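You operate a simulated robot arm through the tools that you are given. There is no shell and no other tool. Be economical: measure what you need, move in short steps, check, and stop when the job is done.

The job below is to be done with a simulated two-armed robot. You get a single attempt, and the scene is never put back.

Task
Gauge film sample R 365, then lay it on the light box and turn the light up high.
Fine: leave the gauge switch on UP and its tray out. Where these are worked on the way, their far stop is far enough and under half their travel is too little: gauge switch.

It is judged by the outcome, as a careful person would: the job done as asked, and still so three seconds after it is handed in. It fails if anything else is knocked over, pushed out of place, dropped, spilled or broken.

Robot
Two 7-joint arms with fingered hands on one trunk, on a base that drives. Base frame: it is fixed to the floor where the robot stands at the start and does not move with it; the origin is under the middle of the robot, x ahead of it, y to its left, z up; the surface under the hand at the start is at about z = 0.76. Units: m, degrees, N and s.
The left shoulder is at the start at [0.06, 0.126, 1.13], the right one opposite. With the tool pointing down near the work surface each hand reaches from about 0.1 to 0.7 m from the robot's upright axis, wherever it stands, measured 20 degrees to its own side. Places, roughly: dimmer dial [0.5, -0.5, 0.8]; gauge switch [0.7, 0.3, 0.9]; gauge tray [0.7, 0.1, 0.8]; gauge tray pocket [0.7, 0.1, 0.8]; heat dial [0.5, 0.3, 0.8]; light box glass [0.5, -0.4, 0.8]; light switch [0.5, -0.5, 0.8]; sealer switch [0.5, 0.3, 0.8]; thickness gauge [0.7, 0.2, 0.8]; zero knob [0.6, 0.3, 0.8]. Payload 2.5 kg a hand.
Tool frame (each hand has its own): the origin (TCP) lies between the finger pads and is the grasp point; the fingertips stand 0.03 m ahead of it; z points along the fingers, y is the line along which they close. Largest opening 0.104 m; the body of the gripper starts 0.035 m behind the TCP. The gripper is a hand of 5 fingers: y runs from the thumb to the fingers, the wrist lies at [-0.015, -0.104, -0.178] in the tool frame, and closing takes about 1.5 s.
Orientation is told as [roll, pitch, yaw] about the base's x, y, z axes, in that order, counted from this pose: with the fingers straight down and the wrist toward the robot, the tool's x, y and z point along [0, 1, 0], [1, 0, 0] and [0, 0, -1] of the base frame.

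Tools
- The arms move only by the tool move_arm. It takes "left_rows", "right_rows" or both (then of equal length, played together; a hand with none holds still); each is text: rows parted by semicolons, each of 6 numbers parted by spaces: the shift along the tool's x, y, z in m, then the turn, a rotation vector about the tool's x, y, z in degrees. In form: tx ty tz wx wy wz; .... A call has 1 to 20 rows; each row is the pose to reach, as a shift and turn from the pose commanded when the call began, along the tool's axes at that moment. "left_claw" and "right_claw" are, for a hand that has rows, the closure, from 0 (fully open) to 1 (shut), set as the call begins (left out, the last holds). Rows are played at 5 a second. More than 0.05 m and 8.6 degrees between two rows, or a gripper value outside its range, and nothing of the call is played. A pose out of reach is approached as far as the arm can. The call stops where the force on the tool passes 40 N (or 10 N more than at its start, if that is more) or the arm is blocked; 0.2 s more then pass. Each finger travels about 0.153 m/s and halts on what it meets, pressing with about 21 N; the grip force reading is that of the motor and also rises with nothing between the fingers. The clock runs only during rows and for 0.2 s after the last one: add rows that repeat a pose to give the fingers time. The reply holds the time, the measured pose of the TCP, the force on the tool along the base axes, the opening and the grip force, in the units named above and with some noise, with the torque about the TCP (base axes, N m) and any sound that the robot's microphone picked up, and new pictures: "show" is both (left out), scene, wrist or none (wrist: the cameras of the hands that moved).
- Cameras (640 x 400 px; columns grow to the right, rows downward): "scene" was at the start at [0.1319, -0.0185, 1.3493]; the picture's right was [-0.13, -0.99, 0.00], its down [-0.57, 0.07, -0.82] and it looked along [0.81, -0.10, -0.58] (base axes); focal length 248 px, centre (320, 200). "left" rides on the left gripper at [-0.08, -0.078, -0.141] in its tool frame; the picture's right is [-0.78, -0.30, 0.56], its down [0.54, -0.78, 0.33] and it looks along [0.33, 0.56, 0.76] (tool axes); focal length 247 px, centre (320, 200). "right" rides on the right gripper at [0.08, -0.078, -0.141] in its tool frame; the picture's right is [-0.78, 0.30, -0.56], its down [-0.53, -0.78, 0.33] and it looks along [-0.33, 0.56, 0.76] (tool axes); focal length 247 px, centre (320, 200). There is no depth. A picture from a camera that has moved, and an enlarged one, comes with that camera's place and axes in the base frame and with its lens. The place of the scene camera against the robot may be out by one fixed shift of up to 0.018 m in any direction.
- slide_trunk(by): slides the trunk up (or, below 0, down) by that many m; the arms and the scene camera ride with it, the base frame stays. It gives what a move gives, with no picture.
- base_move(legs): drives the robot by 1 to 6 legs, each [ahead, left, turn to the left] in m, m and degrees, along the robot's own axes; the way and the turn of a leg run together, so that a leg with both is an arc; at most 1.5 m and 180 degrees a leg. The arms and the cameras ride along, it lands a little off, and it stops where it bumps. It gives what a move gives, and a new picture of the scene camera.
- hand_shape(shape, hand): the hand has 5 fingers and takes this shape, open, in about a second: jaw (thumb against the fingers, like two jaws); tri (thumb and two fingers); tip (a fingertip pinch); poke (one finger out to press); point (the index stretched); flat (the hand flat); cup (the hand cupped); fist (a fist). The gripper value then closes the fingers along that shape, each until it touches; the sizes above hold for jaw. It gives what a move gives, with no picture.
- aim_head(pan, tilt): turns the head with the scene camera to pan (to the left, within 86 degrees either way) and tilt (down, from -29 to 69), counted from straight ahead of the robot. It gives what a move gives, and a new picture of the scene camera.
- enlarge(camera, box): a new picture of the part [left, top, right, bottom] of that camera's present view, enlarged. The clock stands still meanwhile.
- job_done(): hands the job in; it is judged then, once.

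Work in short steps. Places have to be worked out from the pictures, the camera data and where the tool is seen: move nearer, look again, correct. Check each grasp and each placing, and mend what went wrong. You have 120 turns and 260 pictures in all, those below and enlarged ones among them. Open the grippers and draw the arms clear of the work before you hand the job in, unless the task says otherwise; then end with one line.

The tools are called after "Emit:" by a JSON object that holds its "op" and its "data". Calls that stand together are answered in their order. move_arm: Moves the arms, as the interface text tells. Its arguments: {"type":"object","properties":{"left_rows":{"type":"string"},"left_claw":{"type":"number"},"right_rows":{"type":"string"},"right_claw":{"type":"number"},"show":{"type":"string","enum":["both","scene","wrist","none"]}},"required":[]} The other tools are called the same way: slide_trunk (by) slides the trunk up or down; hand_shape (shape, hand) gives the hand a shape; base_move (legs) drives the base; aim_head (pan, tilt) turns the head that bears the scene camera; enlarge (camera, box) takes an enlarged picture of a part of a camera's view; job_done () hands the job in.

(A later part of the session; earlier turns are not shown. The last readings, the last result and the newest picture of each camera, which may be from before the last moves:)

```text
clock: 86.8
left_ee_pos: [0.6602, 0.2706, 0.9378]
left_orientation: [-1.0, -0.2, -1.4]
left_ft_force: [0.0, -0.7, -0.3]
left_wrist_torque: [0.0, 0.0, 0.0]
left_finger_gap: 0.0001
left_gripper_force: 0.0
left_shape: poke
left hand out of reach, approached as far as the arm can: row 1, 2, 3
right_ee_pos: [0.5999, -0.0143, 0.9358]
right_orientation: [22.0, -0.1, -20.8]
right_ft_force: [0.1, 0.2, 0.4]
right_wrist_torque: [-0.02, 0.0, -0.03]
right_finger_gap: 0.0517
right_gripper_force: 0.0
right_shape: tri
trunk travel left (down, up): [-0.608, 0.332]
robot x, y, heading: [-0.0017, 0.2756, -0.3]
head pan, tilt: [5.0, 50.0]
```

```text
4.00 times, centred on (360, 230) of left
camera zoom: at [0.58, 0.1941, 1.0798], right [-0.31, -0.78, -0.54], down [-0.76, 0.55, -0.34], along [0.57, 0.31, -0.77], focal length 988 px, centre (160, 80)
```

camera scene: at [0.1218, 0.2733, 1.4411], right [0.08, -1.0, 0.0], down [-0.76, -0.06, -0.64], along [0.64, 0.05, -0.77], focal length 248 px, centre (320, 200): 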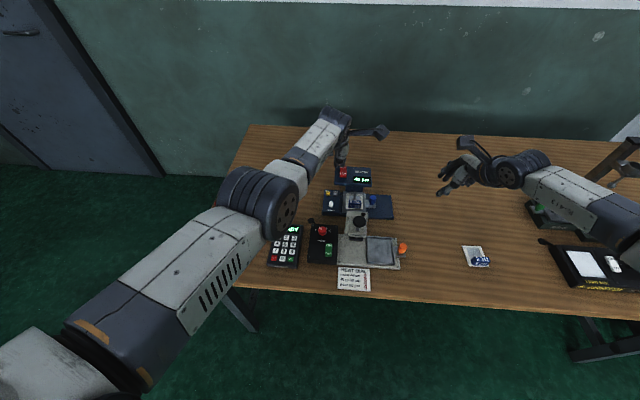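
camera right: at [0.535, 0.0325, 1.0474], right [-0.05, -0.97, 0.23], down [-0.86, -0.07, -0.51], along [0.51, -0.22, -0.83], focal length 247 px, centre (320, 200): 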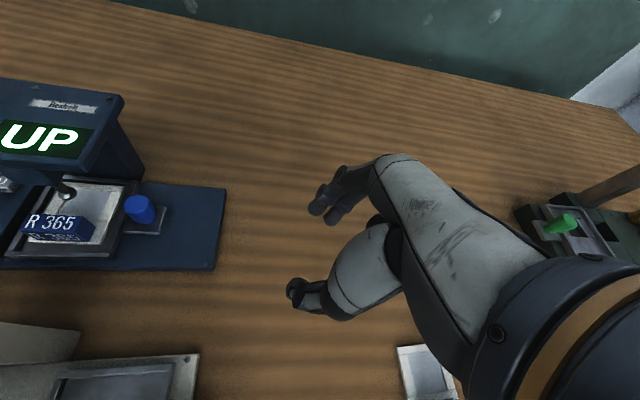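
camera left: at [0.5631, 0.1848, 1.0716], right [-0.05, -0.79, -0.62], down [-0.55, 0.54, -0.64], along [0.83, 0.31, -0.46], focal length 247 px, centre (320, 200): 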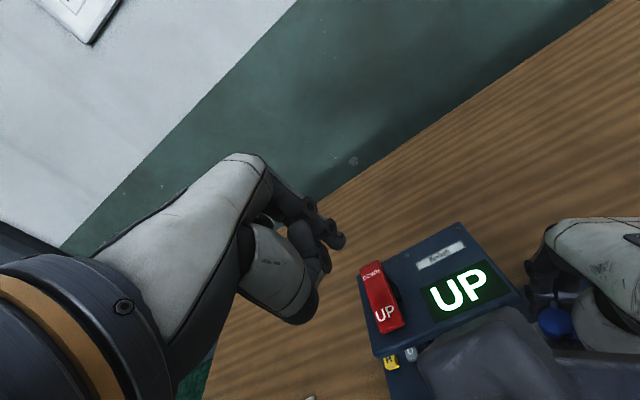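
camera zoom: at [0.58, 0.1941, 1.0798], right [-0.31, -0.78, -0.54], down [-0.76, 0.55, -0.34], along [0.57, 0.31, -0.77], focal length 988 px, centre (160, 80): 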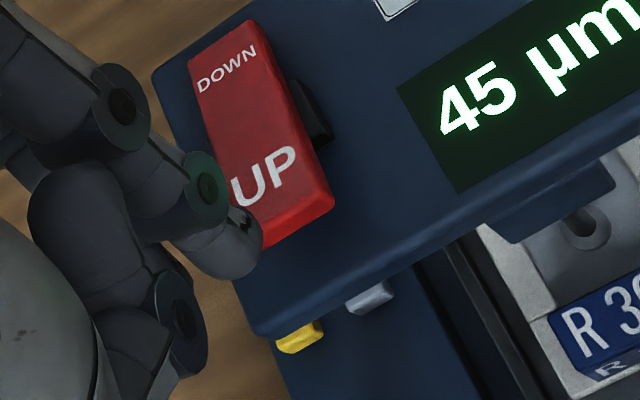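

Upright the arm is at its limit. I'll add a modest 12° forward pitch, which buys about 3 cm, and see where the tip goes.

Emit:
{"op": "move_arm", "data": {"left_rows": "0 0 -0.01 -6 0 0; 0 0 -0.01 -12 0 0; 0 0 -0.01 -12 0 0", "show": "none"}}

Emit:
{"op": "enlarge", "data": {"camera": "left", "box": [280, 180, 440, 280]}}

```text
clock: 87.5
left_ee_pos: [0.6588, 0.2725, 0.9466]
left_orientation: [-1.0, -12.2, -1.1]
left_ft_force: [-0.3, 0.0, -0.6]
left_wrist_torque: [-0.03, 0.03, -0.02]
left_finger_gap: 0.0
left_gripper_force: 0.0
left_shape: poke
right_ee_pos: [0.5995, -0.013, 0.9351]
right_orientation: [22.1, -0.1, -20.8]
right_ft_force: [0.1, -0.3, 0.2]
right_wrist_torque: [0.01, 0.01, -0.03]
right_finger_gap: 0.0516
right_gripper_force: 0.0
right_shape: tri
trunk travel left (down, up): [-0.608, 0.332]
robot x, y, heading: [-0.0019, 0.277, -0.2]
head pan, tilt: [5.0, 50.0]
```

```text
4.00 times, centred on (360, 230) of left
camera zoom: at [0.552, 0.1948, 1.0693], right [-0.19, -0.78, -0.59], down [-0.68, 0.54, -0.5], along [0.71, 0.31, -0.63], focal length 988 px, centre (160, 80)
```

zoom: 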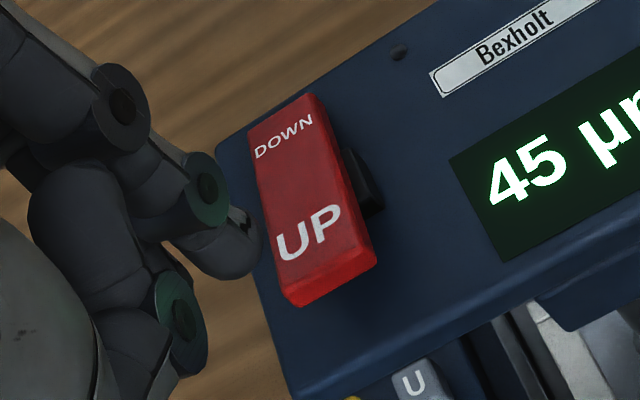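

The UP label is at (0.671, 0.252) and the tip is at about (0.651, 0.258, 0.933). I'll move over the label, then down 20 mm.

Emit:
{"op": "move_arm", "data": {"left_rows": "-0.003 0.01 0.002 0 0 0; -0.006 0.0186 0.004 0 0 0; -0.006 0.0165 0.0138 0 0 0; -0.006 0.0144 0.0236 0 0 0; -0.006 0.0144 0.0236 0 0 0", "show": "none"}}

Emit:
{"op": "enlarge", "data": {"camera": "left", "box": [280, 180, 440, 280]}}

```text
clock: 88.8
left_ee_pos: [0.6805, 0.2646, 0.9268]
left_orientation: [-1.0, -12.2, -1.1]
left_ft_force: [0.7, -0.1, -0.3]
left_wrist_torque: [-0.01, 0.03, 0.0]
left_finger_gap: 0.0003
left_gripper_force: 0.1
left_shape: poke
right_ee_pos: [0.5994, -0.0148, 0.9354]
right_orientation: [22.0, 0.0, -20.8]
right_ft_force: [0.0, 1.0, -0.3]
right_wrist_torque: [0.0, 0.02, 0.03]
right_finger_gap: 0.0516
right_gripper_force: 0.1
right_shape: tri
trunk travel left (down, up): [-0.608, 0.332]
robot x, y, heading: [0.0003, 0.2733, -0.2]
head pan, tilt: [5.0, 50.0]
```

```text
4.00 times, centred on (360, 230) of left
camera zoom: at [0.5725, 0.188, 1.0496], right [-0.19, -0.78, -0.59], down [-0.68, 0.54, -0.5], along [0.71, 0.31, -0.63], focal length 988 px, centre (160, 80)
```

zoom: 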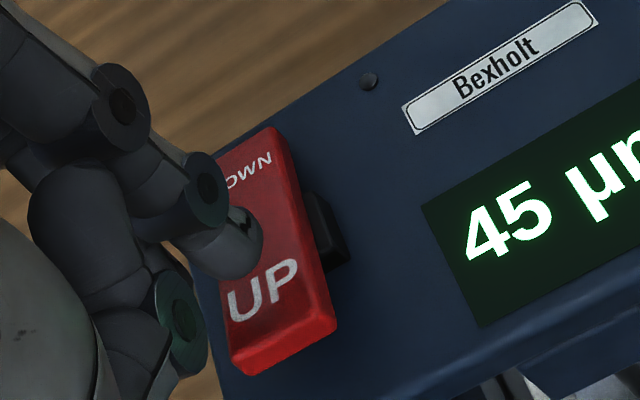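

The tip is just above the UP label. I'll move 5 mm nearer the end and press down gradually.

Emit:
{"op": "move_arm", "data": {"left_rows": "0 -0.0049 -0.001 0 0 0; 0 -0.0059 0.0039 0 0 0; 0 -0.007 0.0088 0 0 0; 0 -0.008 0.0137 0 0 0; 0 -0.008 0.0137 0 0 0", "show": "none"}}

Emit:
{"op": "enlarge", "data": {"camera": "left", "box": [280, 180, 440, 280]}}

```text
clock: 90.0
left_ee_pos: [0.6754, 0.2636, 0.9129]
left_orientation: [-1.1, -12.4, -1.1]
left_ft_force: [-0.6, -0.7, 6.6]
left_wrist_torque: [-0.02, -0.02, 0.0]
left_finger_gap: 0.0
left_gripper_force: 0.1
left_shape: poke
right_ee_pos: [0.5991, -0.0145, 0.9354]
right_orientation: [22.0, 0.0, -20.7]
right_ft_force: [-0.2, -1.4, 0.4]
right_wrist_torque: [0.0, -0.02, -0.01]
right_finger_gap: 0.0517
right_gripper_force: 0.0
right_shape: tri
trunk travel left (down, up): [-0.608, 0.332]
robot x, y, heading: [-0.002, 0.2793, -0.2]
head pan, tilt: [5.0, 50.0]
```

```text
4.00 times, centred on (360, 230) of left
camera zoom: at [0.5667, 0.1875, 1.0358], right [-0.19, -0.78, -0.59], down [-0.68, 0.54, -0.5], along [0.71, 0.31, -0.63], focal length 988 px, centre (160, 80)
```

zoom: 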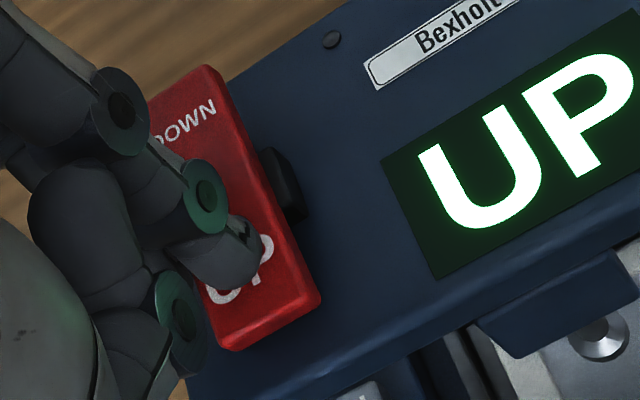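

The display shows UP. I'll press 2 mm more, then lift and withdraw the left hand to the left.

Emit:
{"op": "move_arm", "data": {"left_rows": "0 -0.0004 0.002 0 0 0; 0 -0.0004 0.002 0 0 0; 0 0.004 -0.02 0 0 0; 0 0.01 -0.05 0 0 0; 0.03 0.015 -0.08 0 0 0; 0.07 0.015 -0.1 0 0 0; 0.11 0.015 -0.11 0 0 0; 0.15 0.015 -0.11 0 0 0; 0.19 0.015 -0.11 0 0 0; 0.23 0.015 -0.11 0 0 0", "show": "none"}}

Emit:
{"op": "enlarge", "data": {"camera": "scene", "box": [290, 130, 430, 230]}}

Emit:
{"op": "enlarge", "data": {"camera": "right", "box": [0, 50, 320, 250]}}

```text
clock: 92.2
left_ee_pos: [0.6691, 0.495, 1.0184]
left_orientation: [-1.0, -12.3, -1.1]
left_ft_force: [-0.3, 0.2, -0.8]
left_wrist_torque: [-0.01, -0.01, 0.0]
left_finger_gap: 0.0
left_gripper_force: 0.1
left_shape: poke
right_ee_pos: [0.6001, -0.0139, 0.9354]
right_orientation: [22.0, 0.0, -20.8]
right_ft_force: [-0.3, 0.6, 0.0]
right_wrist_torque: [-0.01, 0.0, 0.01]
right_finger_gap: 0.0517
right_gripper_force: 0.1
right_shape: tri
trunk travel left (down, up): [-0.608, 0.332]
robot x, y, heading: [-0.0017, 0.2744, -0.2]
head pan, tilt: [5.0, 50.0]
```

```text
4.00 times, centred on (360, 180) of scene
camera zoom: at [0.1218, 0.2737, 1.4111], right [0.08, -1.0, 0.0], down [-0.76, -0.06, -0.64], along [0.64, 0.05, -0.77], focal length 992 px, centre (160, 280)
```

zoom: 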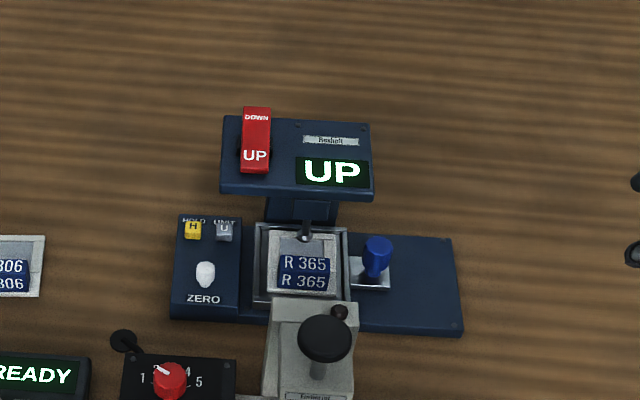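

```text
2.00 times, centred on (160, 150) of right
camera zoom: at [0.5353, 0.0333, 1.0972], right [-0.05, -0.97, 0.23], down [-0.86, -0.07, -0.51], along [0.51, -0.22, -0.83], focal length 494 px, centre (640, 300)
```

zoom: 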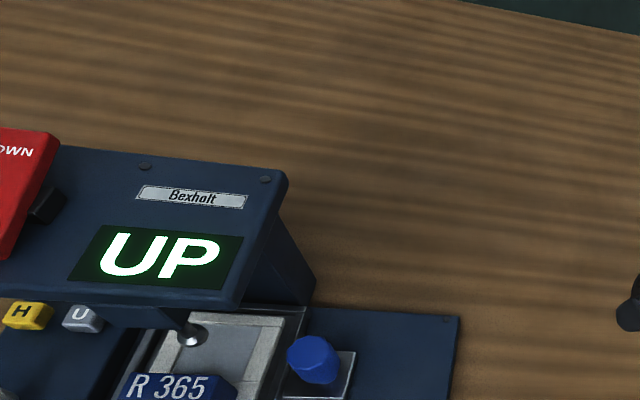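

The rocker is latched on UP. I'll lower the trunk to its earlier height and retrace the right hand's path to just short of the knob.

Emit:
{"op": "slide_trunk", "data": {"by": -0.05}}

Emit:
{"op": "move_arm", "data": {"right_rows": "0.04 0 0 0 0 0; 0.08 0 0.01 0 0 0; 0.11 0 0.04 0 0 0; 0.13 0 0.07 0 0 0; 0.13 0 0.09 0 0 0; 0.13 0 0.09 0 0 0", "show": "none"}}

Emit:
{"op": "enlarge", "data": {"camera": "right", "box": [120, 100, 440, 300]}}

Emit:
{"op": "enlarge", "data": {"camera": "scene", "box": [310, 130, 422, 210]}}

```text
clock: 93.1
left_ee_pos: [0.6688, 0.4956, 0.9676]
left_orientation: [-1.0, -12.3, -1.1]
left_ft_force: [-0.9, 0.4, 0.4]
left_wrist_torque: [0.0, 0.0, 0.0]
left_finger_gap: 0.0
left_gripper_force: 0.1
left_shape: poke
right_ee_pos: [0.6005, -0.0123, 0.8843]
right_orientation: [22.1, 0.0, -20.9]
right_ft_force: [-0.1, 1.2, 0.4]
right_wrist_torque: [-0.01, -0.01, 0.0]
right_finger_gap: 0.0517
right_gripper_force: 0.1
right_shape: tri
trunk travel left (down, up): [-0.558, 0.382]
robot x, y, heading: [-0.0012, 0.2701, -0.1]
head pan, tilt: [5.0, 50.0]
```

```text
clock: 94.5
left_ee_pos: [0.6704, 0.495, 0.9675]
left_orientation: [-0.9, -12.2, -1.1]
left_ft_force: [-0.1, -0.3, 0.0]
left_wrist_torque: [-0.02, -0.02, 0.01]
left_finger_gap: 0.0001
left_gripper_force: 0.1
left_shape: poke
right_ee_pos: [0.6543, 0.1287, 0.8498]
right_orientation: [22.0, 0.0, -20.8]
right_ft_force: [0.6, 0.4, -0.4]
right_wrist_torque: [0.03, 0.03, 0.0]
right_finger_gap: 0.0517
right_gripper_force: 0.1
right_shape: tri
trunk travel left (down, up): [-0.558, 0.382]
robot x, y, heading: [-0.0005, 0.2711, -0.4]
head pan, tilt: [5.0, 50.0]
```

```text
2.00 times, centred on (280, 200) of right
camera zoom: at [0.59, 0.1765, 1.0108], right [-0.05, -0.97, 0.23], down [-0.86, -0.07, -0.51], along [0.51, -0.22, -0.83], focal length 494 px, centre (400, 200)
```

zoom: 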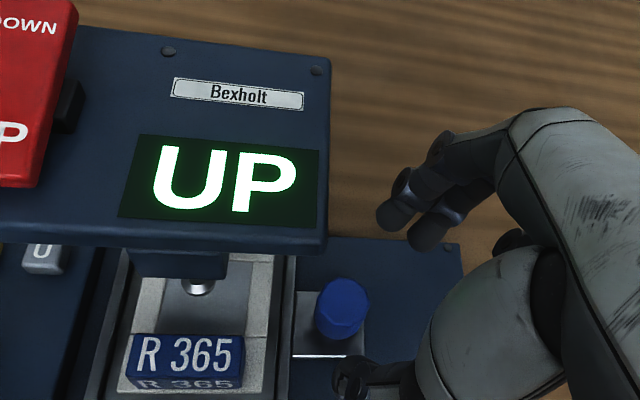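

```text
5.00 times, centred on (366, 170) of scene
camera zoom: at [0.1218, 0.2733, 1.3611], right [0.08, -1.0, 0.0], down [-0.76, -0.06, -0.64], along [0.64, 0.05, -0.77], focal length 1240 px, centre (90, 350)
```

zoom: 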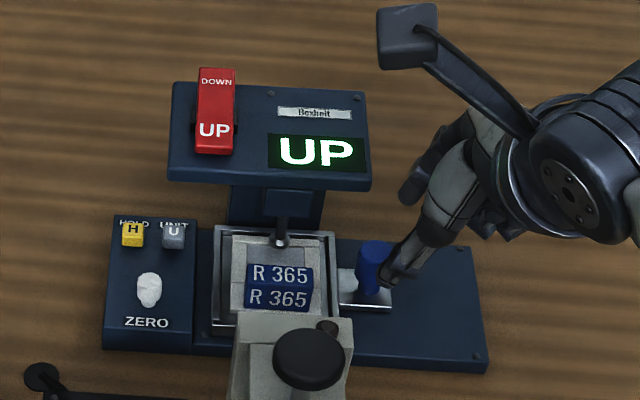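

The knob lines up with the earlier grip pose. I'll descend the last 40 mm and close.

Emit:
{"op": "move_arm", "data": {"right_rows": "0 0 0.02 0 0 0; 0 0 0.04 0 0 0; 0 0 0.04 0 0 0", "show": "none"}}

Emit:
{"op": "move_arm", "data": {"right_rows": "0 0 0 0 0 0; 0 0 0 0 0 0; 0 0 0 0 0 0; 0 0 0 0 0 0; 0 0 0 0 0 0; 0 0 0 0 0 0", "right_claw": 1, "show": "none"}}

Emit:
{"op": "enlarge", "data": {"camera": "right", "box": [120, 100, 440, 300]}}

```text
clock: 95.3
left_ee_pos: [0.6702, 0.4947, 0.9663]
left_orientation: [-1.0, -12.2, -1.2]
left_ft_force: [-0.3, 0.2, -0.2]
left_wrist_torque: [0.03, 0.0, 0.0]
left_finger_gap: 0.0001
left_gripper_force: 0.1
left_shape: poke
right_ee_pos: [0.6594, 0.1438, 0.8117]
right_orientation: [22.1, 0.0, -20.8]
right_ft_force: [1.2, -0.7, -0.5]
right_wrist_torque: [-0.04, 0.0, -0.03]
right_finger_gap: 0.0517
right_gripper_force: 0.1
right_shape: tri
trunk travel left (down, up): [-0.558, 0.382]
robot x, y, heading: [-0.0007, 0.2721, -0.2]
head pan, tilt: [5.0, 50.0]
```

```text
clock: 96.7
left_ee_pos: [0.6704, 0.4947, 0.9685]
left_orientation: [-1.0, -12.2, -1.1]
left_ft_force: [-0.6, 0.4, 0.4]
left_wrist_torque: [-0.01, -0.03, -0.02]
left_finger_gap: 0.0
left_gripper_force: 0.0
left_shape: poke
right_ee_pos: [0.66, 0.1443, 0.8121]
right_orientation: [21.9, -0.1, -20.8]
right_ft_force: [-0.9, 2.4, -2.1]
right_wrist_torque: [-0.03, -0.09, 0.07]
right_finger_gap: 0.0163
right_gripper_force: 20.8
right_shape: tri
trunk travel left (down, up): [-0.558, 0.382]
robot x, y, heading: [0.0015, 0.2779, -0.1]
head pan, tilt: [5.0, 50.0]
```

```text
2.00 times, centred on (280, 200) of right
camera zoom: at [0.5951, 0.1911, 0.974], right [-0.05, -0.97, 0.23], down [-0.86, -0.07, -0.51], along [0.51, -0.22, -0.83], focal length 494 px, centre (400, 200)
```

zoom: 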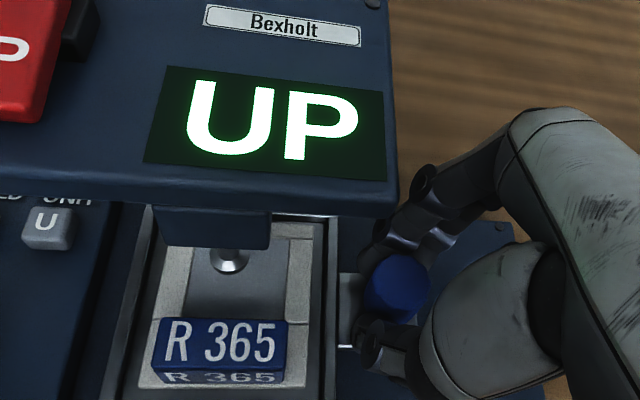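

Gripped. I'll pull the tray straight out toward -y by 66 mm.

Emit:
{"op": "move_arm", "data": {"right_rows": "-0.00867 0.00355 -0.0035 0 0 0; -0.01734 0.0071 -0.007 0 0 0; -0.026 0.01065 -0.0105 0 0 0; -0.0347 0.0142 -0.014 0 0 0; -0.0434 0.01775 -0.0175 0 0 0; -0.052 0.0213 -0.021 0 0 0; -0.0572 0.0234 -0.0231 0 0 0; -0.0572 0.0234 -0.0231 0 0 0", "show": "none"}}

Emit:
{"op": "enlarge", "data": {"camera": "right", "box": [120, 100, 440, 300]}}

Emit:
{"op": "enlarge", "data": {"camera": "scene", "box": [310, 130, 422, 210]}}

```text
clock: 98.5
left_ee_pos: [0.6689, 0.4954, 0.9679]
left_orientation: [-1.0, -12.1, -1.1]
left_ft_force: [0.3, -0.5, 0.4]
left_wrist_torque: [-0.01, 0.01, 0.0]
left_finger_gap: 0.0
left_gripper_force: 0.0
left_shape: poke
right_ee_pos: [0.66, 0.0782, 0.8118]
right_orientation: [21.9, 0.0, -20.8]
right_ft_force: [-3.5, 0.4, -5.2]
right_wrist_torque: [0.01, 0.12, 0.05]
right_finger_gap: 0.015
right_gripper_force: 21.1
right_shape: tri
trunk travel left (down, up): [-0.558, 0.382]
robot x, y, heading: [0.0026, 0.2728, 0.1]
head pan, tilt: [5.0, 50.0]
```

```text
2.00 times, centred on (280, 200) of right
camera zoom: at [0.595, 0.1246, 0.9746], right [-0.05, -0.97, 0.23], down [-0.86, -0.07, -0.51], along [0.51, -0.22, -0.83], focal length 494 px, centre (400, 200)
```

zoom: 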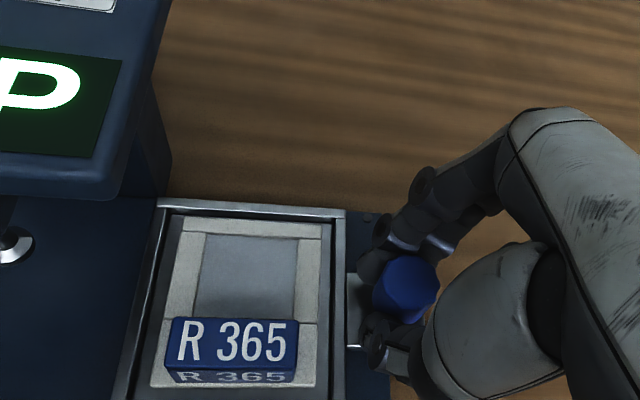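

```text
5.00 times, centred on (366, 170) of scene
camera zoom: at [0.1222, 0.2731, 1.3611], right [0.08, -1.0, 0.0], down [-0.76, -0.06, -0.64], along [0.64, 0.05, -0.77], focal length 1240 px, centre (90, 350)
```

zoom: 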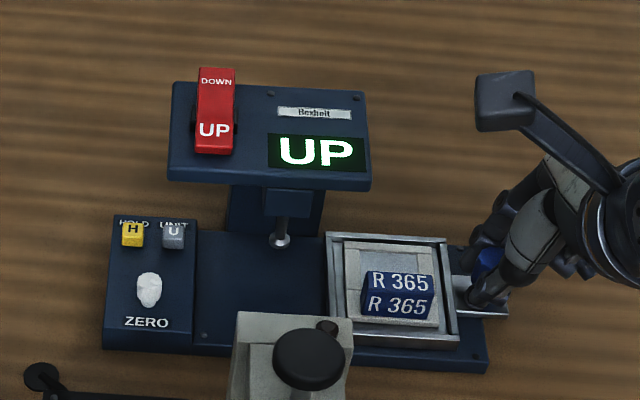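

The tray looks about 4 mm short of its original out position. I'll pull a bit more, up to 6 mm.

Emit:
{"op": "move_arm", "data": {"right_rows": "-0.0017 0.0007 -0.0007 0 0 0; -0.0035 0.0014 -0.0014 0 0 0; -0.0052 0.0021 -0.0021 0 0 0; -0.0052 0.0021 -0.0021 0 0 0", "show": "none"}}

Emit:
{"op": "enlarge", "data": {"camera": "scene", "box": [310, 130, 422, 210]}}

```text
clock: 99.5
left_ee_pos: [0.6702, 0.4964, 0.9674]
left_orientation: [-1.0, -12.1, -1.1]
left_ft_force: [-0.3, -2.0, 0.1]
left_wrist_torque: [-0.05, 0.0, -0.03]
left_finger_gap: 0.0002
left_gripper_force: 0.1
left_shape: poke
right_ee_pos: [0.6584, 0.0733, 0.8131]
right_orientation: [22.0, 0.2, -20.7]
right_ft_force: [-5.0, 5.4, -7.6]
right_wrist_torque: [0.04, 0.23, 0.08]
right_finger_gap: 0.015
right_gripper_force: 20.7
right_shape: tri
trunk travel left (down, up): [-0.558, 0.382]
robot x, y, heading: [-0.0009, 0.2748, -0.2]
head pan, tilt: [5.0, 50.0]
```

```text
5.00 times, centred on (366, 170) of scene
camera zoom: at [0.1221, 0.2735, 1.361], right [0.08, -1.0, 0.0], down [-0.76, -0.06, -0.64], along [0.64, 0.05, -0.77], focal length 1240 px, centre (90, 350)
```

zoom: 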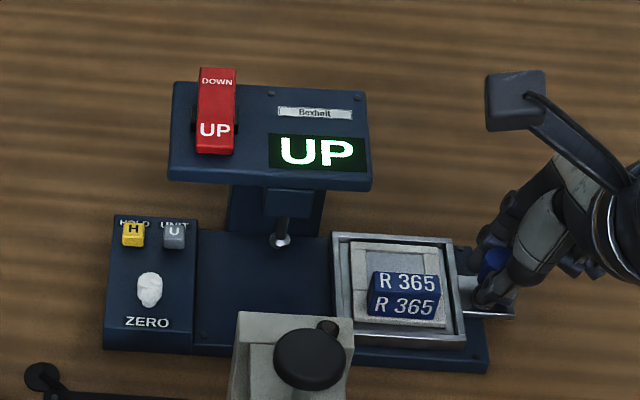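

The tray is against its outer stop and matches its original position. I'll release the knob, back off and straighten the hand.

Emit:
{"op": "move_arm", "data": {"right_rows": "0 0 0 0 0 0; 0 0 0 0 0 0; 0 0 0 0 0 0; 0 0 -0.03 0 0 0; 0 0 -0.06 0 0 0; 0 0 -0.09 0 0 0; 0 0 -0.1 0 -8 0; 0 0 -0.1 0 -16 0; 0 0 -0.1 0 -22 0; 0 0 -0.1 0 -22 0", "right_claw": 0.5, "show": "none"}}

Emit:
{"op": "move_arm", "data": {"right_rows": "0 0 0 0 0 -7; 0 0 0 0 0 -14; 0 0 0 0 0 -20; 0 0 0 0 0 -20", "show": "none"}}

Emit:
{"op": "enlarge", "data": {"camera": "right", "box": [100, 100, 420, 300]}}

```text
clock: 101.7
left_ee_pos: [0.6689, 0.4945, 0.9677]
left_orientation: [-1.0, -12.2, -1.0]
left_ft_force: [-0.2, -0.1, 0.4]
left_wrist_torque: [-0.02, -0.03, -0.01]
left_finger_gap: 0.0
left_gripper_force: 0.1
left_shape: poke
right_ee_pos: [0.6471, 0.037, 0.906]
right_orientation: [-0.1, 0.1, -20.8]
right_ft_force: [0.4, -0.8, 0.0]
right_wrist_torque: [-0.01, 0.0, 0.01]
right_finger_gap: 0.0518
right_gripper_force: 0.0
right_shape: tri
trunk travel left (down, up): [-0.558, 0.382]
robot x, y, heading: [0.0007, 0.2761, 0.0]
head pan, tilt: [5.0, 50.0]
```

```text
clock: 102.7
left_ee_pos: [0.6707, 0.4951, 0.9678]
left_orientation: [-1.0, -12.2, -1.1]
left_ft_force: [-0.4, -0.4, 0.1]
left_wrist_torque: [-0.04, 0.0, 0.02]
left_finger_gap: 0.0
left_gripper_force: 0.0
left_shape: poke
right_ee_pos: [0.6466, 0.0372, 0.906]
right_orientation: [0.1, 0.0, -0.8]
right_ft_force: [0.0, 0.1, -0.4]
right_wrist_torque: [0.04, 0.01, 0.02]
right_finger_gap: 0.0516
right_gripper_force: 0.0
right_shape: tri
trunk travel left (down, up): [-0.558, 0.382]
robot x, y, heading: [-0.0004, 0.277, -0.1]
head pan, tilt: [5.0, 50.0]
```

```text
2.00 times, centred on (260, 200) of right
camera zoom: at [0.5705, 0.1178, 1.0483], right [0.29, -0.78, 0.56], down [-0.78, -0.52, -0.33], along [0.55, -0.34, -0.76], focal length 494 px, centre (440, 200)
```

zoom: 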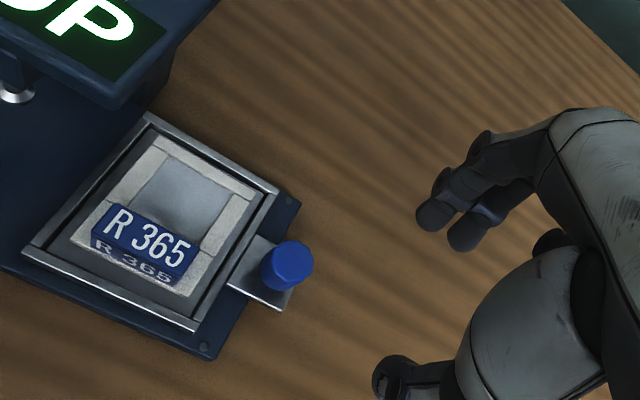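

The tab is at about (0.642, 0.136). I'll hover over it at (0.641, 0.132).

Emit:
{"op": "move_arm", "data": {"right_rows": "0.03 -0.002 0 0 0 0; 0.065 -0.004 0 0 0 0; 0.095 -0.005 0 0 0 0; 0.095 -0.005 0.035 0 0 0; 0.095 -0.005 0.05 0 0 0; 0.095 -0.005 0.05 0 0 0", "right_claw": 0.55, "show": "none"}}

Emit:
{"op": "enlarge", "data": {"camera": "right", "box": [180, 130, 500, 330]}}

```text
clock: 104.1
left_ee_pos: [0.6699, 0.4948, 0.9689]
left_orientation: [-1.0, -12.1, -1.1]
left_ft_force: [-0.3, 0.6, -0.1]
left_wrist_torque: [0.03, -0.01, 0.03]
left_finger_gap: 0.0
left_gripper_force: 0.1
left_shape: poke
right_ee_pos: [0.643, 0.1327, 0.8546]
right_orientation: [0.1, 0.1, -0.8]
right_ft_force: [0.2, 1.1, 0.3]
right_wrist_torque: [-0.01, -0.01, -0.02]
right_finger_gap: 0.0472
right_gripper_force: 0.0
right_shape: tri
trunk travel left (down, up): [-0.558, 0.382]
robot x, y, heading: [-0.0034, 0.2731, -0.5]
head pan, tilt: [5.0, 50.0]
```

```text
2.00 times, centred on (340, 230) of right
camera zoom: at [0.5672, 0.2123, 0.9959], right [0.29, -0.78, 0.56], down [-0.78, -0.52, -0.33], along [0.55, -0.34, -0.76], focal length 494 px, centre (280, 140)
```

zoom: 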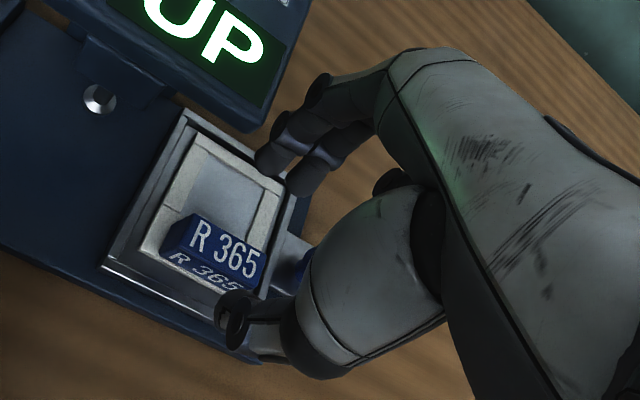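

The tab is right under TCP. I'll descend to z 0.820, close and lift.

Emit:
{"op": "move_arm", "data": {"right_rows": "0 0.001 0.015 0 0 0; 0 0.001 0.03 0 0 0; 0 0.001 0.034 0 0 0; 0 0.001 0.034 0 0 0", "show": "none"}}

Emit:
{"op": "move_arm", "data": {"right_rows": "0 0 0 0 0 0; 0 0 0 0 0 0; 0 0 0 0 0 0; 0 0 0 0 0 0; 0 0 0 0 0 0; 0 0 0 0 0 0; 0 0 0 0 0 0; 0 0 -0.02 0 0 0; 0 0 -0.05 0 0 0; 0 0 -0.09 0 0 0; 0 0 -0.12 0 0 0; -0.02 -0.02 -0.15 0 0 0; -0.05 -0.05 -0.17 0 0 0; -0.08 -0.08 -0.18 0 0 0", "right_claw": 1}}

Emit:
{"op": "enlarge", "data": {"camera": "right", "box": [180, 130, 500, 330]}}

```text
clock: 105.1
left_ee_pos: [0.6712, 0.4958, 0.968]
left_orientation: [-1.0, -12.2, -1.1]
left_ft_force: [0.4, -0.6, 0.7]
left_wrist_torque: [0.03, -0.01, 0.0]
left_finger_gap: 0.0001
left_gripper_force: 0.0
left_shape: poke
right_ee_pos: [0.6444, 0.1309, 0.8216]
right_orientation: [0.1, 0.0, -0.8]
right_ft_force: [0.0, -0.3, 0.8]
right_wrist_torque: [0.01, 0.0, 0.01]
right_finger_gap: 0.0472
right_gripper_force: 0.0
right_shape: tri
trunk travel left (down, up): [-0.558, 0.382]
robot x, y, heading: [0.0004, 0.2748, -0.3]
head pan, tilt: [5.0, 50.0]
```

```text
clock: 108.1
left_ee_pos: [0.67, 0.4952, 0.9684]
left_orientation: [-1.0, -12.2, -1.1]
left_ft_force: [0.3, 1.1, -0.5]
left_wrist_torque: [-0.01, 0.01, 0.01]
left_finger_gap: 0.0002
left_gripper_force: 0.1
left_shape: poke
right_ee_pos: [0.5628, 0.0531, 1.0011]
right_orientation: [-0.1, 0.0, -0.8]
right_ft_force: [0.1, 0.0, 0.0]
right_wrist_torque: [-0.02, 0.0, 0.01]
right_finger_gap: 0.0099
right_gripper_force: 20.8
right_shape: tri
trunk travel left (down, up): [-0.558, 0.382]
robot x, y, heading: [0.0012, 0.2726, -0.1]
head pan, tilt: [5.0, 50.0]
camera scene: at [0.1215, 0.2729, 1.3612], right [0.08, -1.0, 0.0], down [-0.76, -0.06, -0.64], along [0.64, 0.05, -0.77], focal length 248 px, centre (320, 200)
camera right: at [0.487, 0.1337, 1.1428], right [0.28, -0.78, 0.56], down [-0.78, -0.52, -0.33], along [0.55, -0.34, -0.76], focal length 247 px, centre (320, 200)
```

scene: 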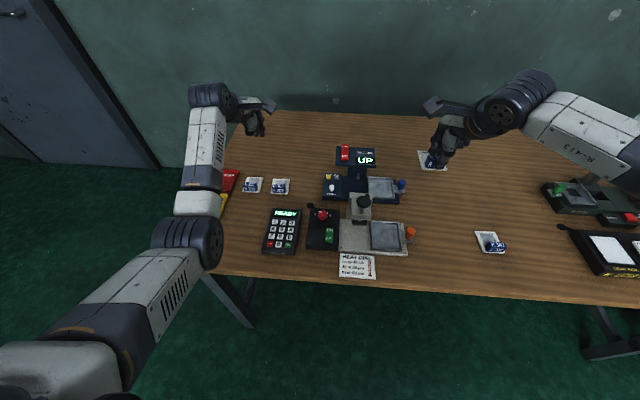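
right: 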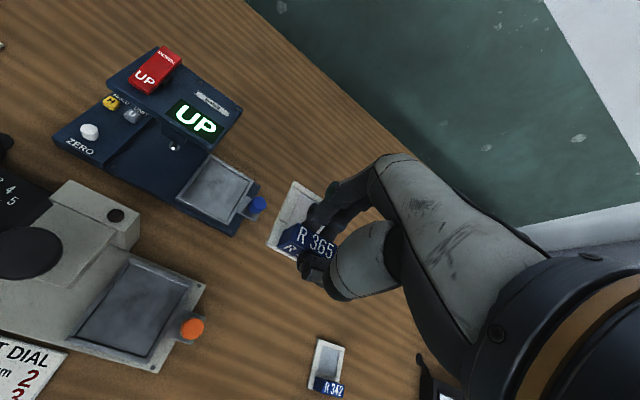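

```text
2.00 times, centred on (340, 230) of right
camera zoom: at [0.487, 0.1337, 1.1428], right [0.28, -0.78, 0.56], down [-0.78, -0.52, -0.33], along [0.55, -0.34, -0.76], focal length 494 px, centre (280, 140)
```

zoom: 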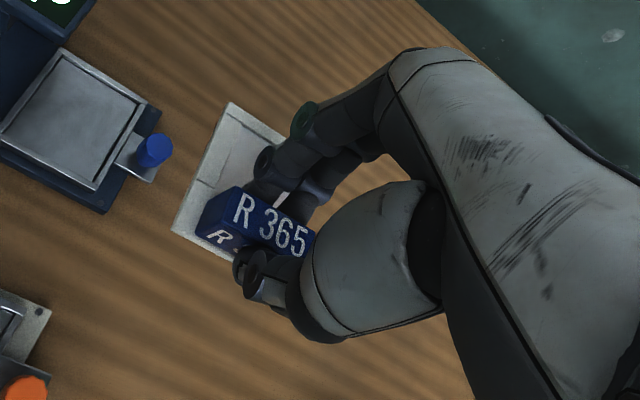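

The sample is held and the gauge is left as required: switch UP, tray out. I'll raise the trunk for clearance and drive the base right toward the light box.

Emit:
{"op": "slide_trunk", "data": {"by": 0.12}}

Emit:
{"op": "move_arm", "data": {"left_rows": "0.03 -0.03 0 0 0 0; 0.06 -0.06 0 0 0 0; 0.06 -0.09 0 0 0 0", "right_rows": "0 -0.02 0 0 0 0; 0 -0.05 0 0 0 0; 0 -0.07 0 0 0 0", "show": "none"}}

Emit:
{"op": "base_move", "data": {"legs": [[0, -0.45, 0]]}}

```text
clock: 109.6
left_ee_pos: [0.6704, 0.4948, 1.0877]
left_orientation: [-1.0, -12.1, -1.0]
left_ft_force: [-0.1, 0.9, 1.4]
left_wrist_torque: [0.0, -0.03, -0.02]
left_finger_gap: 0.0
left_gripper_force: 0.1
left_shape: poke
right_ee_pos: [0.5648, 0.0526, 1.1191]
right_orientation: [0.1, 0.0, -0.7]
right_ft_force: [-0.2, 0.1, 0.1]
right_wrist_torque: [0.01, 0.0, -0.03]
right_finger_gap: 0.0099
right_gripper_force: 21.0
right_shape: tri
trunk travel left (down, up): [-0.678, 0.262]
robot x, y, heading: [0.0028, 0.2763, -0.3]
head pan, tilt: [5.0, 50.0]
```

```text
clock: 110.4
left_ee_pos: [0.5841, 0.5567, 1.0702]
left_orientation: [-1.0, -12.1, -1.2]
left_ft_force: [-0.4, 0.7, -0.2]
left_wrist_torque: [-0.01, 0.0, 0.0]
left_finger_gap: 0.0
left_gripper_force: 0.0
left_shape: poke
right_ee_pos: [0.4937, 0.0533, 1.1207]
right_orientation: [0.0, -0.1, -0.8]
right_ft_force: [-0.5, 0.9, 0.5]
right_wrist_torque: [-0.01, 0.01, 0.01]
right_finger_gap: 0.0097
right_gripper_force: 20.7
right_shape: tri
trunk travel left (down, up): [-0.678, 0.262]
robot x, y, heading: [-0.0006, 0.2744, -0.2]
head pan, tilt: [5.0, 50.0]
```

```text
clock: 113.1
left_ee_pos: [0.5827, 0.115, 1.0686]
left_orientation: [-1.0, -12.1, -1.0]
left_ft_force: [0.5, -0.4, -0.1]
left_wrist_torque: [0.01, 0.03, 0.02]
left_finger_gap: 0.0002
left_gripper_force: 0.0
left_shape: poke
right_ee_pos: [0.4936, -0.3866, 1.1214]
right_orientation: [0.0, 0.0, -0.6]
right_ft_force: [-0.3, -0.2, -0.7]
right_wrist_torque: [0.01, -0.02, -0.03]
right_finger_gap: 0.0097
right_gripper_force: 21.0
right_shape: tri
trunk travel left (down, up): [-0.678, 0.262]
robot x, y, heading: [0.0021, -0.1667, 0.2]
head pan, tilt: [5.0, 50.0]
camera scene: at [0.121, -0.1696, 1.4811], right [0.09, -1.0, 0.0], down [-0.76, -0.07, -0.64], along [0.64, 0.06, -0.77], focal length 248 px, centre (320, 200)
```

scene: 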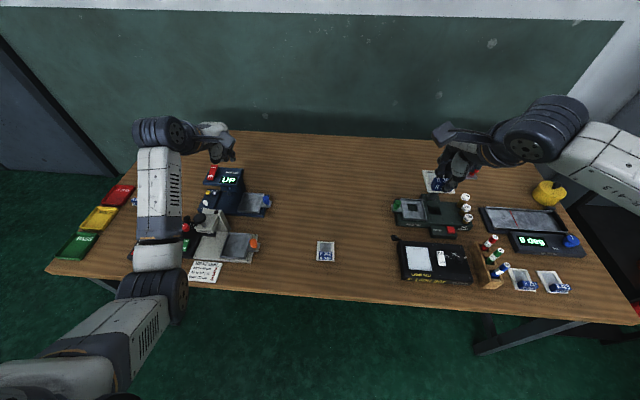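

The drive went well. I'll zoom on the light box to plan the placement.

Emit:
{"op": "enlarge", "data": {"camera": "scene", "box": [380, 215, 500, 290]}}

Emit:
{"op": "enlarge", "data": {"camera": "right", "box": [100, 50, 420, 400]}}

```text
5.33 times, centred on (440, 252) of scene
camera zoom: at [0.121, -0.1696, 1.4811], right [0.09, -1.0, 0.0], down [-0.76, -0.07, -0.64], along [0.64, 0.06, -0.77], focal length 1322 px, centre (-320, -80)
```

zoom: 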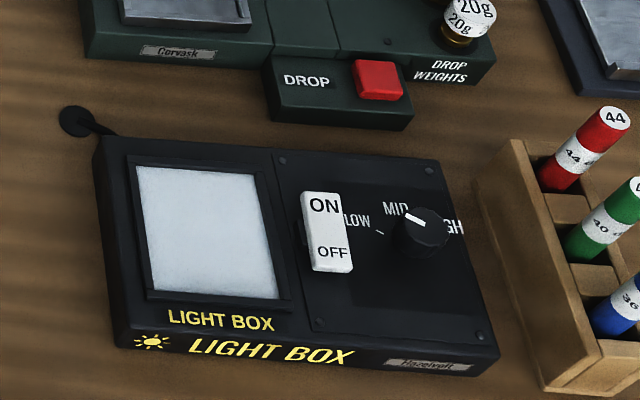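

```text
1.14 times, centred on (260, 225) of right
camera zoom: at [0.4171, -0.3081, 1.2628], right [0.29, -0.78, 0.56], down [-0.78, -0.53, -0.33], along [0.55, -0.34, -0.76], focal length 282 px, centre (389, 171)
```

zoom: 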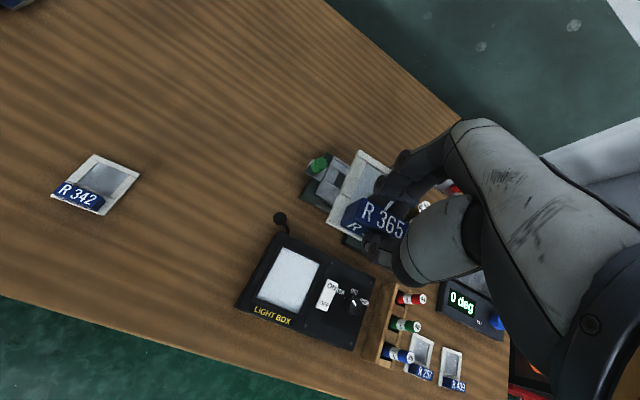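

The glass centre is at about (0.480, -0.421) and the mount centre sits about 22 mm ahead of TCP. I'll bring TCP to (0.4575, -0.421) and lower to a hover.

Emit:
{"op": "move_arm", "data": {"right_rows": "-0.01 -0.01 0.045 0 0 0; -0.02 -0.02 0.09 0 0 0; -0.034 -0.036 0.13 0 0 0; -0.034 -0.036 0.17 0 0 0; -0.034 -0.036 0.21 0 0 0; -0.034 -0.036 0.23 0 0 0; -0.034 -0.036 0.23 0 0 0"}}

Emit:
{"op": "enlarge", "data": {"camera": "right", "box": [180, 130, 500, 330]}}

Emit:
{"op": "enlarge", "data": {"camera": "scene", "box": [380, 215, 500, 290]}}

```text
clock: 114.7
left_ee_pos: [0.5822, 0.1143, 1.0693]
left_orientation: [-0.9, -12.0, -0.9]
left_ft_force: [-0.9, 0.0, -0.3]
left_wrist_torque: [-0.03, -0.01, 0.01]
left_finger_gap: 0.0001
left_gripper_force: 0.1
left_shape: poke
right_ee_pos: [0.4569, -0.4228, 0.8907]
right_orientation: [0.0, 0.0, -0.7]
right_ft_force: [-0.4, 0.2, 0.1]
right_wrist_torque: [0.01, -0.02, 0.02]
right_finger_gap: 0.0099
right_gripper_force: 20.8
right_shape: tri
trunk travel left (down, up): [-0.678, 0.262]
robot x, y, heading: [0.0018, -0.1685, 0.1]
head pan, tilt: [5.0, 50.0]
camera scene: at [0.121, -0.1691, 1.4811], right [0.09, -1.0, 0.0], down [-0.76, -0.07, -0.64], along [0.64, 0.06, -0.77], focal length 248 px, centre (320, 200)
camera right: at [0.3804, -0.3408, 1.0331], right [0.29, -0.78, 0.56], down [-0.78, -0.53, -0.33], along [0.55, -0.34, -0.76], focal length 247 px, centre (320, 200)
```

scene: 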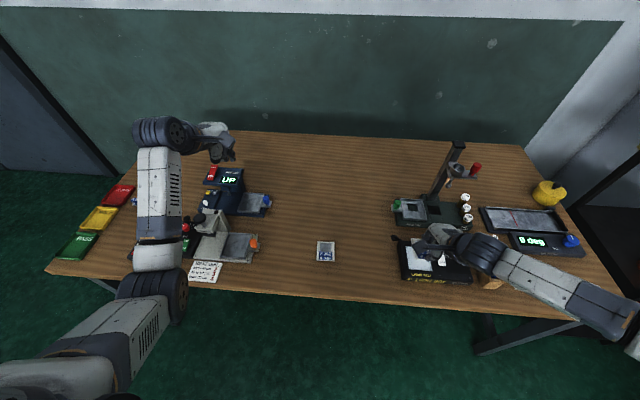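
right: 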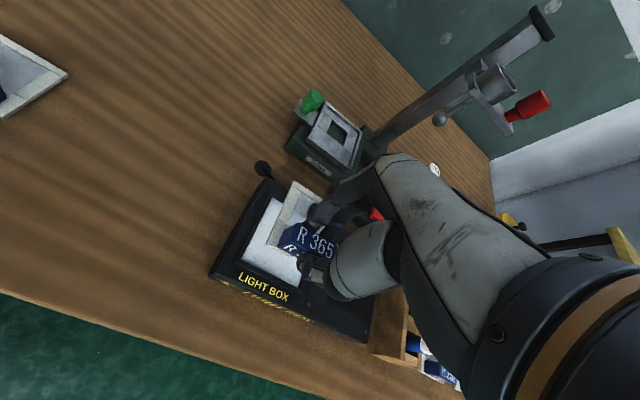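

```text
2.00 times, centred on (340, 230) of right
camera zoom: at [0.3804, -0.3408, 1.0331], right [0.29, -0.78, 0.56], down [-0.78, -0.53, -0.33], along [0.55, -0.34, -0.76], focal length 494 px, centre (280, 140)
```

zoom: 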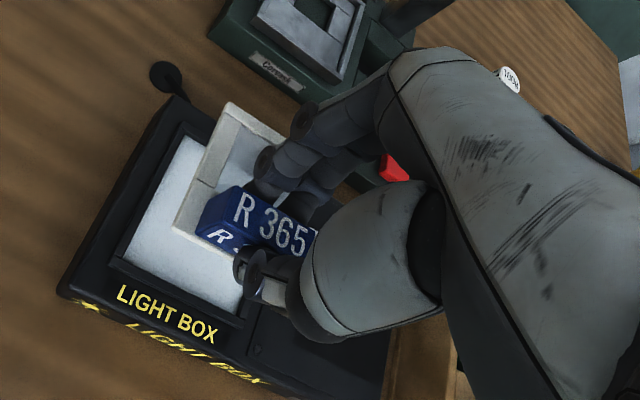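

```text
5.33 times, centred on (440, 252) of scene
camera zoom: at [0.121, -0.1691, 1.4811], right [0.09, -1.0, 0.0], down [-0.76, -0.07, -0.64], along [0.64, 0.06, -0.77], focal length 1322 px, centre (-320, -80)
```

zoom: 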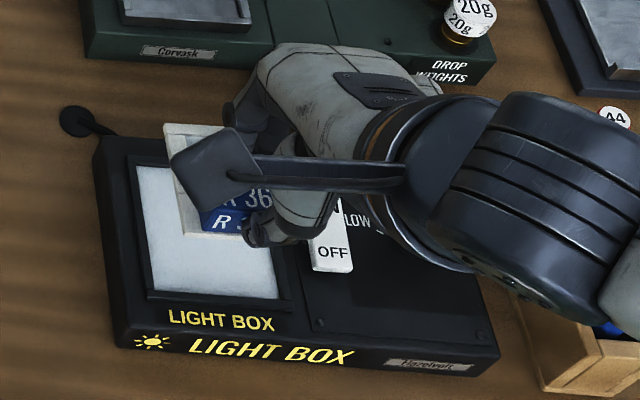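

The mount needs a shift of about -8 mm in y to be centred on the glass. I'll shift and descend toward contact.

Emit:
{"op": "move_arm", "data": {"right_rows": "-0.008 0.0015 0.015 0 0 0; -0.008 0.0015 0.03 0 0 0; -0.008 0.0015 0.045 0 0 0; -0.008 0.0015 0.045 0 0 0", "show": "none"}}

Emit:
{"op": "enlarge", "data": {"camera": "right", "box": [180, 130, 500, 330]}}

Emit:
{"op": "enlarge", "data": {"camera": "scene", "box": [380, 215, 500, 290]}}

```text
clock: 115.7
left_ee_pos: [0.5806, 0.1145, 1.0699]
left_orientation: [-1.0, -12.1, -1.0]
left_ft_force: [-0.1, 0.2, -0.3]
left_wrist_torque: [-0.01, 0.02, -0.02]
left_finger_gap: 0.0001
left_gripper_force: 0.1
left_shape: poke
right_ee_pos: [0.459, -0.4299, 0.8465]
right_orientation: [0.1, 0.1, -0.7]
right_ft_force: [-1.0, 0.3, 0.0]
right_wrist_torque: [0.0, -0.01, -0.01]
right_finger_gap: 0.0099
right_gripper_force: 20.8
right_shape: tri
trunk travel left (down, up): [-0.678, 0.262]
robot x, y, heading: [-0.0009, -0.1698, 0.1]
head pan, tilt: [5.0, 50.0]
```

```text
2.00 times, centred on (340, 230) of right
camera zoom: at [0.382, -0.3497, 0.9877], right [0.29, -0.78, 0.56], down [-0.78, -0.53, -0.33], along [0.55, -0.34, -0.76], focal length 494 px, centre (280, 140)
```

zoom: 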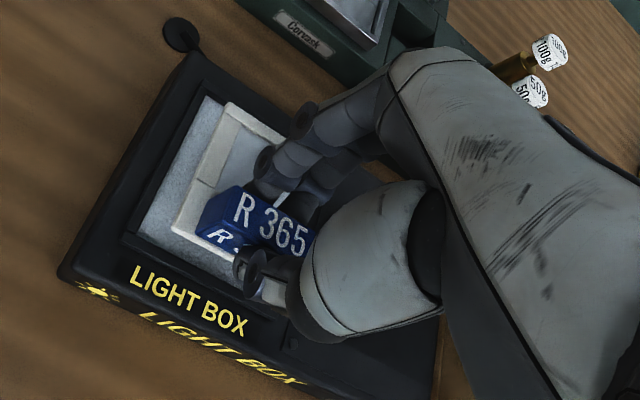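

```text
5.33 times, centred on (440, 252) of scene
camera zoom: at [0.121, -0.169, 1.4811], right [0.09, -1.0, 0.0], down [-0.76, -0.07, -0.64], along [0.64, 0.06, -0.77], focal length 1322 px, centre (-320, -80)
```

zoom: 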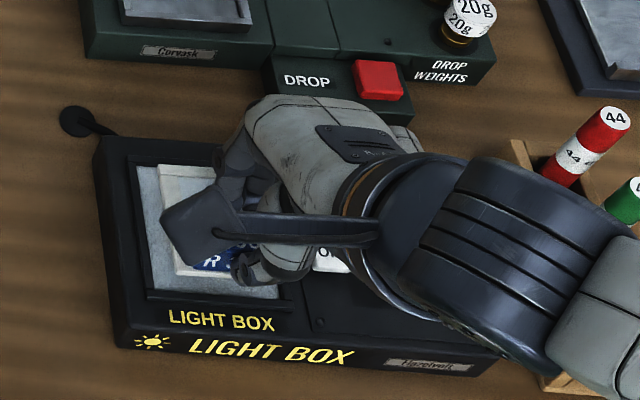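

Centred. I'll descend in small steps until contact.

Emit:
{"op": "move_arm", "data": {"right_rows": "0 0 0.005 0 0 0; 0 0 0.01 0 0 0; 0 0 0.013 0 0 0; 0 0 0.013 0 0 0", "show": "none"}}

Emit:
{"op": "enlarge", "data": {"camera": "right", "box": [180, 130, 500, 330]}}

```text
clock: 116.7
left_ee_pos: [0.5827, 0.1146, 1.0689]
left_orientation: [-0.9, -12.1, -1.0]
left_ft_force: [-0.2, 0.7, -0.8]
left_wrist_torque: [-0.01, 0.01, 0.0]
left_finger_gap: 0.0002
left_gripper_force: 0.0
left_shape: poke
right_ee_pos: [0.4592, -0.4297, 0.833]
right_orientation: [-0.1, 0.0, -0.8]
right_ft_force: [-0.5, -0.7, 0.0]
right_wrist_torque: [-0.02, 0.01, 0.03]
right_finger_gap: 0.0097
right_gripper_force: 21.2
right_shape: tri
trunk travel left (down, up): [-0.678, 0.262]
robot x, y, heading: [0.001, -0.1656, -0.3]
head pan, tilt: [5.0, 50.0]
```

```text
2.00 times, centred on (340, 230) of right
camera zoom: at [0.3816, -0.3495, 0.9753], right [0.29, -0.78, 0.56], down [-0.78, -0.53, -0.33], along [0.55, -0.34, -0.76], focal length 494 px, centre (280, 140)
```

zoom: 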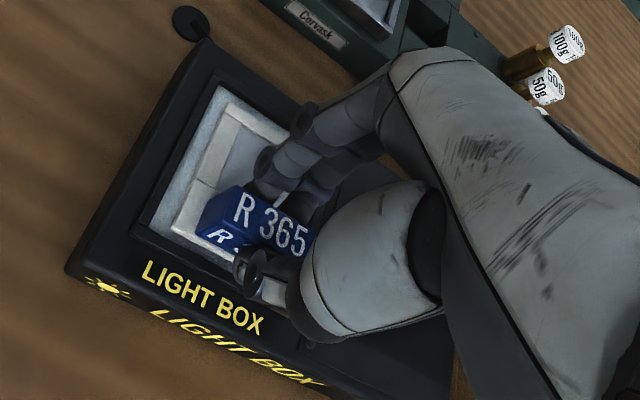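

No contact yet; I'll continue down another 8 mm.

Emit:
{"op": "move_arm", "data": {"right_rows": "0 0 0.003 0 0 0; 0 0 0.006 0 0 0; 0 0 0.008 0 0 0; 0 0 0.008 0 0 0", "show": "none"}}

Emit:
{"op": "enlarge", "data": {"camera": "right", "box": [180, 130, 500, 330]}}

```text
clock: 117.7
left_ee_pos: [0.5805, 0.1164, 1.0711]
left_orientation: [-1.0, -12.3, -0.9]
left_ft_force: [-0.7, 0.4, 0.7]
left_wrist_torque: [0.0, -0.02, -0.01]
left_finger_gap: 0.0
left_gripper_force: 0.1
left_shape: poke
right_ee_pos: [0.4598, -0.4297, 0.8294]
right_orientation: [0.0, -0.6, -0.7]
right_ft_force: [-3.9, -1.6, 31.7]
right_wrist_torque: [-0.04, 0.17, -0.03]
right_finger_gap: 0.012
right_gripper_force: 21.0
right_shape: tri
trunk travel left (down, up): [-0.678, 0.262]
robot x, y, heading: [-0.0038, -0.1686, -0.1]
head pan, tilt: [5.0, 50.0]
```

```text
2.00 times, centred on (340, 230) of right
camera zoom: at [0.3816, -0.3487, 0.9704], right [0.28, -0.78, 0.56], down [-0.78, -0.53, -0.34], along [0.56, -0.34, -0.76], focal length 494 px, centre (280, 140)
```

zoom: 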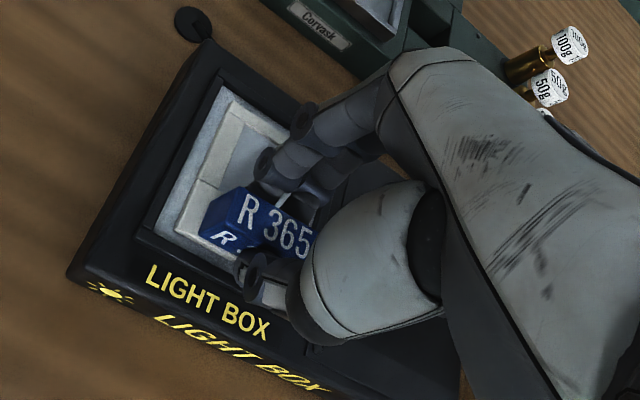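

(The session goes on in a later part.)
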